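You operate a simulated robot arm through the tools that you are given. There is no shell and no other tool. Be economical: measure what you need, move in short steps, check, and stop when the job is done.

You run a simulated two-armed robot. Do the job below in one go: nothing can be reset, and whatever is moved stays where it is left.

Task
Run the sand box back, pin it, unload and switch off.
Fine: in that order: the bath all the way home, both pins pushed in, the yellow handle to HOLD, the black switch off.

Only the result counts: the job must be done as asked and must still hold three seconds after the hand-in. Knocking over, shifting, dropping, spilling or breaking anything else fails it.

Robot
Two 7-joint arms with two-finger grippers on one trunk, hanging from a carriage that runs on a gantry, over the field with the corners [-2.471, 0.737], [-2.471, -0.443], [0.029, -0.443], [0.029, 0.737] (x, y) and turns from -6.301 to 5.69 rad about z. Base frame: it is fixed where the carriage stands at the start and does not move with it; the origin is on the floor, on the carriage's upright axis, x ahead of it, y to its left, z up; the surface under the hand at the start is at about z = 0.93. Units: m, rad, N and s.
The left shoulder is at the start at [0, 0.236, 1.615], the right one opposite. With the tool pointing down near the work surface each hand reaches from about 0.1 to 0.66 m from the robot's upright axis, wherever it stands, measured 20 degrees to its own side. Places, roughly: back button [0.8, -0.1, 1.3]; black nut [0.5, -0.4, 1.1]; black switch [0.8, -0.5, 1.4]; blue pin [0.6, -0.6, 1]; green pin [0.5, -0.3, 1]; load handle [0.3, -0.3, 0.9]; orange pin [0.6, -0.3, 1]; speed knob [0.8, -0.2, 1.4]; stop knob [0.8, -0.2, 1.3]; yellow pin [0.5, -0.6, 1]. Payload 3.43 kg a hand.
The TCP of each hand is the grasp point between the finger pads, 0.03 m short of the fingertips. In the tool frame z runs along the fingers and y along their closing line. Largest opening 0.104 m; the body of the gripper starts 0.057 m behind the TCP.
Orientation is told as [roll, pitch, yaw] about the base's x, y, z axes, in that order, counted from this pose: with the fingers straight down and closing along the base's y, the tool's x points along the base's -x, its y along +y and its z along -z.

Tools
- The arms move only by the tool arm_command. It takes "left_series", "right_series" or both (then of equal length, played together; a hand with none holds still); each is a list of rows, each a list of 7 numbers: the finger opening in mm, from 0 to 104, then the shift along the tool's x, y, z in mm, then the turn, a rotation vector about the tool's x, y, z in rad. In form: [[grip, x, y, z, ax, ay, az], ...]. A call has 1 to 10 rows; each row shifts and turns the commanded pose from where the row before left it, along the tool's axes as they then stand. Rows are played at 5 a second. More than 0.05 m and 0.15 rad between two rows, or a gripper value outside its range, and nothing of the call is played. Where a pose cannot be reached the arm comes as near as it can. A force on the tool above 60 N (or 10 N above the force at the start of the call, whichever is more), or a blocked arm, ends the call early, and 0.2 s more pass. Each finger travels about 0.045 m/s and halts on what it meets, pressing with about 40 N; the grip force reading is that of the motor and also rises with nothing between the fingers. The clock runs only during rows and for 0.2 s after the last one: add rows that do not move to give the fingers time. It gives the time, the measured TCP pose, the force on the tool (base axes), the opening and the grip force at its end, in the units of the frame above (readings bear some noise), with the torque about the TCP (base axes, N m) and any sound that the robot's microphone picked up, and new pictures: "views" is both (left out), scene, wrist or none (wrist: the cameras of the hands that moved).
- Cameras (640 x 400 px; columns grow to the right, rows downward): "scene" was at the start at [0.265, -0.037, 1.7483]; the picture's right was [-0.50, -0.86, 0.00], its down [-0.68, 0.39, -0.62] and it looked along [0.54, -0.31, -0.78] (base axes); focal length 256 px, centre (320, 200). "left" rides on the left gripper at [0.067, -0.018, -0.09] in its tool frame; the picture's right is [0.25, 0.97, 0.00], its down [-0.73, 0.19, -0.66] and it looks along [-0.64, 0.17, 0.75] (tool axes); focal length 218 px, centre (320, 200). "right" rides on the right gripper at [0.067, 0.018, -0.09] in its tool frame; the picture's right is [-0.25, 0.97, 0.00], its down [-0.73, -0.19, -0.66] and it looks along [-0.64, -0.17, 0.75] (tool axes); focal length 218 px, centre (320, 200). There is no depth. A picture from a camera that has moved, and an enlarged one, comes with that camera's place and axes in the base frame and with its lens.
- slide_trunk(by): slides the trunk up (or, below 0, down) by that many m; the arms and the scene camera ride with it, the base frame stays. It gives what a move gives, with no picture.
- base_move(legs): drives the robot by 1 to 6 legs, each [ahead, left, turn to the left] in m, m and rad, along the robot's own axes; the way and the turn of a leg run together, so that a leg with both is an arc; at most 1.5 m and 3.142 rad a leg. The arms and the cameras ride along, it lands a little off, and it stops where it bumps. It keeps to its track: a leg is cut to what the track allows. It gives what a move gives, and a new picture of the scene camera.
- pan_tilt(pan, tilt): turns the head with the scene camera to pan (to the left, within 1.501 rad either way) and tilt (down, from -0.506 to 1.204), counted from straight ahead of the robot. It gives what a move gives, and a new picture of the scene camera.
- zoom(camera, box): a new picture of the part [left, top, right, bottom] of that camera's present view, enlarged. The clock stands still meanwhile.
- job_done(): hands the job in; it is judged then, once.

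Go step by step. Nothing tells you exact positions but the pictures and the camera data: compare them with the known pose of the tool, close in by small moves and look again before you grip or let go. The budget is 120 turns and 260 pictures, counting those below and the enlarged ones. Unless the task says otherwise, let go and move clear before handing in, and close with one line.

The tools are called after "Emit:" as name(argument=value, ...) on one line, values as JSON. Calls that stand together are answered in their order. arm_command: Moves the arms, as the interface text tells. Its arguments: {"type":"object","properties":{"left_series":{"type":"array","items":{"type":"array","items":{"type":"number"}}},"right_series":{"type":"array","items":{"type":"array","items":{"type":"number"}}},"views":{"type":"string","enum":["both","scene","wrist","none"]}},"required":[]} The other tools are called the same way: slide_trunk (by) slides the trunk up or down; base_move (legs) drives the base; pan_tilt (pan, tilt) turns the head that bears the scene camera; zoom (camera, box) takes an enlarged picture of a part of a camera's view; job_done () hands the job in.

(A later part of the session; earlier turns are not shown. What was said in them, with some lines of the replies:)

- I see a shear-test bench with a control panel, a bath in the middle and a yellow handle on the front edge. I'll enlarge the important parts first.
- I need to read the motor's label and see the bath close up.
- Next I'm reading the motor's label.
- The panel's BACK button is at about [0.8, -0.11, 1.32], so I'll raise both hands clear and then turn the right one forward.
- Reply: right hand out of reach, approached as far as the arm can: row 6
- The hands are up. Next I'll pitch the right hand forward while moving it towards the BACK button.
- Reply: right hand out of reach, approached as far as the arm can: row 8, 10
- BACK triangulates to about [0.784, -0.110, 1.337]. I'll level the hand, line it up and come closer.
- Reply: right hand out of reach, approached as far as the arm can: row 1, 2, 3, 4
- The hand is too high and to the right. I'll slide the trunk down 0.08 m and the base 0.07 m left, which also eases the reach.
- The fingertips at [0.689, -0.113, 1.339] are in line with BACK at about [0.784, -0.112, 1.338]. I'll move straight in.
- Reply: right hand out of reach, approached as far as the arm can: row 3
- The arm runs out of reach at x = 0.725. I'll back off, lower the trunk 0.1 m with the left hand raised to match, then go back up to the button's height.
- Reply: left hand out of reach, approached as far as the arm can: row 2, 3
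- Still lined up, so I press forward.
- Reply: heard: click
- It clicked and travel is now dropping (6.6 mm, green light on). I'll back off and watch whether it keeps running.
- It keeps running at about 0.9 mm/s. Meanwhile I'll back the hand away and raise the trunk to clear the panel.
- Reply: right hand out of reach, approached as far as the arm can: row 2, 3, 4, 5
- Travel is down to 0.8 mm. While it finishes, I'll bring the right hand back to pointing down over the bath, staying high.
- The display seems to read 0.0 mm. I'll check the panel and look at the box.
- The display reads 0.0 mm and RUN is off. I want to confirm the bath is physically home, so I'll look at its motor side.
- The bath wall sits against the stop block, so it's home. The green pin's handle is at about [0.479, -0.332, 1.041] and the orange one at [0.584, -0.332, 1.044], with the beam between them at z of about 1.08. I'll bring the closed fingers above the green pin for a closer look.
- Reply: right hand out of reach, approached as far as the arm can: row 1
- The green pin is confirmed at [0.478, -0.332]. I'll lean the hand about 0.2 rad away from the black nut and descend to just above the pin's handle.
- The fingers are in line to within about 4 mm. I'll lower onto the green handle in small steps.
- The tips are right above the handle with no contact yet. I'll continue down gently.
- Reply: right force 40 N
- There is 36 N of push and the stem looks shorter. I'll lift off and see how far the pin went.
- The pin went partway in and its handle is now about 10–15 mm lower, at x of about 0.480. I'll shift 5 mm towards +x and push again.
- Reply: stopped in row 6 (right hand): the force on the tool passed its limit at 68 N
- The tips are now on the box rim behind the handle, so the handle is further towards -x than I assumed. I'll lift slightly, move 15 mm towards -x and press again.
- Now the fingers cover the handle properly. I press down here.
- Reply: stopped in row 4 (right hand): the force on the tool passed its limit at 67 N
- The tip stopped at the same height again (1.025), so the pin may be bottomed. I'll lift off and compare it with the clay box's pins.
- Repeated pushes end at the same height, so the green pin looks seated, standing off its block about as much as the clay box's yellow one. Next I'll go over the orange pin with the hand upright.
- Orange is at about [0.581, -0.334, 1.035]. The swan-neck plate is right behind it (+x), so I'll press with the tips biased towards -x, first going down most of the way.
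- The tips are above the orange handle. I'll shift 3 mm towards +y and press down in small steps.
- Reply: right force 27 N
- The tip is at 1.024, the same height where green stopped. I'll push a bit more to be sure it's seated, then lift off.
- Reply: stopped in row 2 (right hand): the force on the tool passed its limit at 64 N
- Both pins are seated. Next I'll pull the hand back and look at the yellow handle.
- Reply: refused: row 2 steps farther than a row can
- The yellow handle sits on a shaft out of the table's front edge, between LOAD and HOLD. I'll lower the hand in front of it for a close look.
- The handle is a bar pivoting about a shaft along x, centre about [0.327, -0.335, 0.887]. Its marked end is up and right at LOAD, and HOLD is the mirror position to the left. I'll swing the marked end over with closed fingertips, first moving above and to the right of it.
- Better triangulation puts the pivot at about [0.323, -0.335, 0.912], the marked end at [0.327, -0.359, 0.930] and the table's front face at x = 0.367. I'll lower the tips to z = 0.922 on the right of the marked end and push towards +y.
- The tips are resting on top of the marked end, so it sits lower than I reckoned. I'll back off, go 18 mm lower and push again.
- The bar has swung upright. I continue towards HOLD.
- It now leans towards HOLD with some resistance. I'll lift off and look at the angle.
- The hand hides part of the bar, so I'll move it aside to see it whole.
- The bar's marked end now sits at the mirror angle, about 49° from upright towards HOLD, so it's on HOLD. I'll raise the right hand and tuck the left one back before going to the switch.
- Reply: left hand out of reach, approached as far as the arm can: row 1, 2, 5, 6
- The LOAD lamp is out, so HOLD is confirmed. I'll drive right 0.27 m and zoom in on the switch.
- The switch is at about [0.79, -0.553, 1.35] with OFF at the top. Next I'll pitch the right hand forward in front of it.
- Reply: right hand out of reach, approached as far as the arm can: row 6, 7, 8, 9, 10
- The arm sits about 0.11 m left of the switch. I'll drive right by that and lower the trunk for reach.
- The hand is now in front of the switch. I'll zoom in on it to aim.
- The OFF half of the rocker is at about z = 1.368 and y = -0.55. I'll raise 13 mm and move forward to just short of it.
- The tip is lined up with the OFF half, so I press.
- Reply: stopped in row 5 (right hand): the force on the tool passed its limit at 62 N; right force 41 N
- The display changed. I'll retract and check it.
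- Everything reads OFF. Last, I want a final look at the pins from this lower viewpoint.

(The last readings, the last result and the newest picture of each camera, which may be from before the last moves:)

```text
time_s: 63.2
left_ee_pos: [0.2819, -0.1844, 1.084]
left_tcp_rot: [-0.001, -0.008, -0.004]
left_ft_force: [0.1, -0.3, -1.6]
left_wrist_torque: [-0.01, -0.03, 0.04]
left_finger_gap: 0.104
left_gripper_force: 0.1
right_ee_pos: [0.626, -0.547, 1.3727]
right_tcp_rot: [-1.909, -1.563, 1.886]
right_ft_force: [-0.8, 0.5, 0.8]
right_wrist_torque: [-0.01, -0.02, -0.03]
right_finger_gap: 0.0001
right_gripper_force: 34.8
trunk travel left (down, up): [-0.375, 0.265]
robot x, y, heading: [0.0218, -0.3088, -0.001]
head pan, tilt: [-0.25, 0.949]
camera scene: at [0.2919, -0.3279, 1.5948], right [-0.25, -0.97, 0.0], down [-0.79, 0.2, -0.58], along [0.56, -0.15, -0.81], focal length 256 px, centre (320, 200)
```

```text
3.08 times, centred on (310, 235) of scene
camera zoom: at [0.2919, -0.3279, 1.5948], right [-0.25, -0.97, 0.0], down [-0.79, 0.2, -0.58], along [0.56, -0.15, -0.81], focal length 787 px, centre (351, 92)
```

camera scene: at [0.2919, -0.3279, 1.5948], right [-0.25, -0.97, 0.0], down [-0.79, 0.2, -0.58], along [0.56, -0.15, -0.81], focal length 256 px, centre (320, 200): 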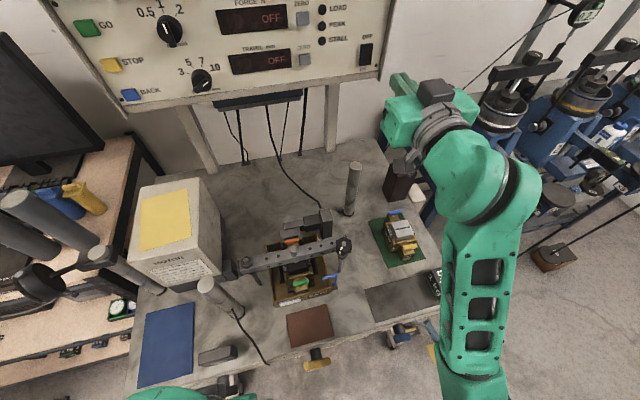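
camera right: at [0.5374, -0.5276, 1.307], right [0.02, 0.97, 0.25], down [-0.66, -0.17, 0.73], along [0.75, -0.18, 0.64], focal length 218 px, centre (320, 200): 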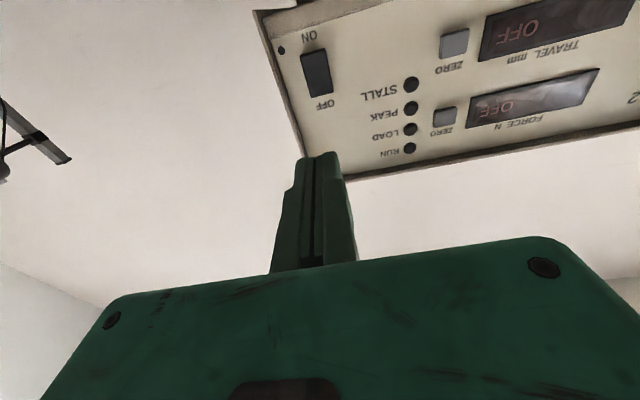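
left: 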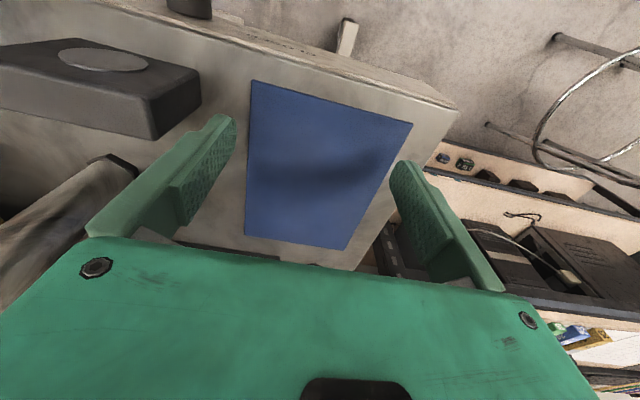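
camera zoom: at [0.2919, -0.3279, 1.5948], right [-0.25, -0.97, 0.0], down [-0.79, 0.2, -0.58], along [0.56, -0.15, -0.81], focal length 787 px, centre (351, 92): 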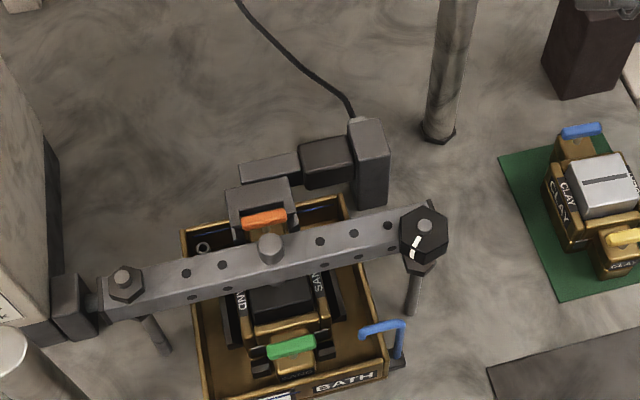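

Emit:
zoom(camera="scene", box=[280, 262, 330, 297])

Emit:
zoom(camera="scene", box=[370, 200, 430, 255])

Emit:
zoom(camera="scene", box=[270, 215, 320, 255])

Emit:
zoom(camera="scene", box=[280, 330, 360, 385])

```text
11.43 times, centred on (305, 280) of scene
camera zoom: at [0.2919, -0.3279, 1.5948], right [-0.25, -0.97, 0.0], down [-0.79, 0.2, -0.58], along [0.56, -0.15, -0.81], focal length 2924 px, centre (491, -709)
```

zoom: 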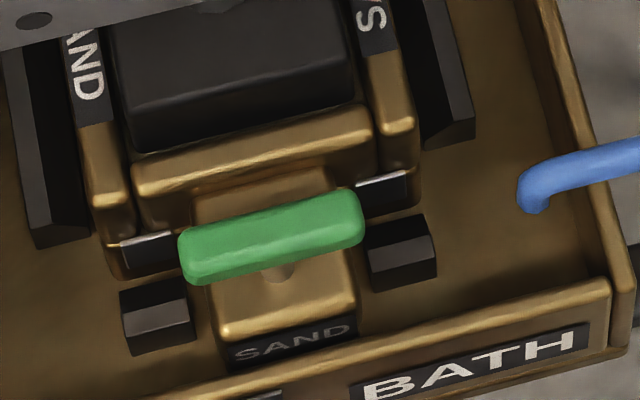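

```text
7.27 times, centred on (400, 228) of scene
camera zoom: at [0.2919, -0.3279, 1.5948], right [-0.25, -0.97, 0.0], down [-0.79, 0.2, -0.58], along [0.56, -0.15, -0.81], focal length 1861 px, centre (-262, 0)
```

zoom: 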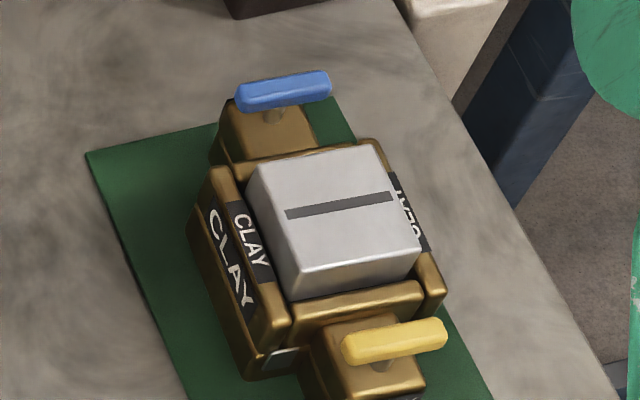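

```text
10.00 times, centred on (295, 235) of scene
camera zoom: at [0.2919, -0.3279, 1.5948], right [-0.25, -0.97, 0.0], down [-0.79, 0.2, -0.58], along [0.56, -0.15, -0.81], focal length 2559 px, centre (570, -150)
```

zoom: 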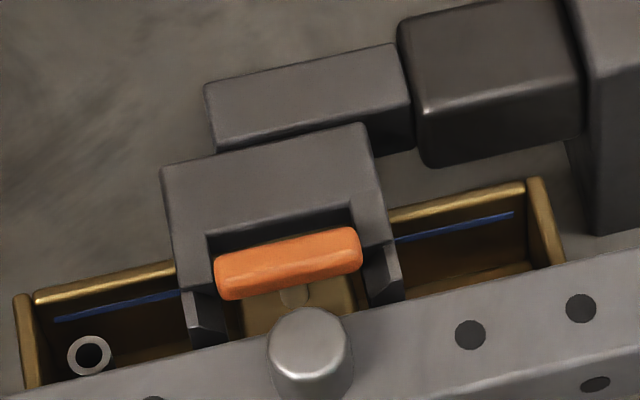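

```text
7.27 times, centred on (320, 358) of scene
camera zoom: at [0.2919, -0.3279, 1.5948], right [-0.25, -0.97, 0.0], down [-0.79, 0.2, -0.58], along [0.56, -0.15, -0.81], focal length 1861 px, centre (320, -946)
```

zoom: 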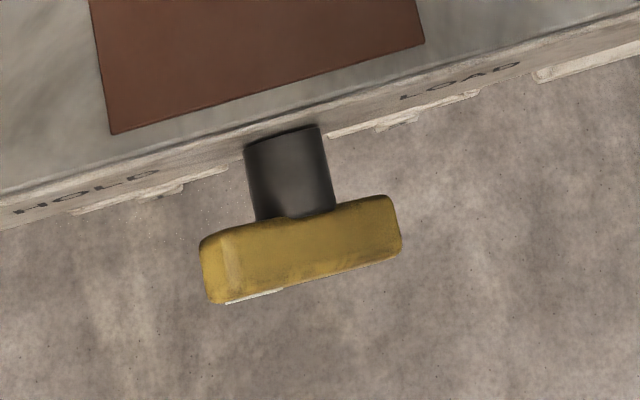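

The green and orange pins sit like the clay box's seated ones, the bath is home, the handle is at HOLD, the panel is OFF and both hands are clear. I'm handing in.

Emit:
job_done()

```text
The job is handed in.
```

The job is handed in: bath run back to 0.0 mm, green and orange pins pushed in, yellow handle on HOLD with the LOAD lamp out, and black switch off, done in that order.
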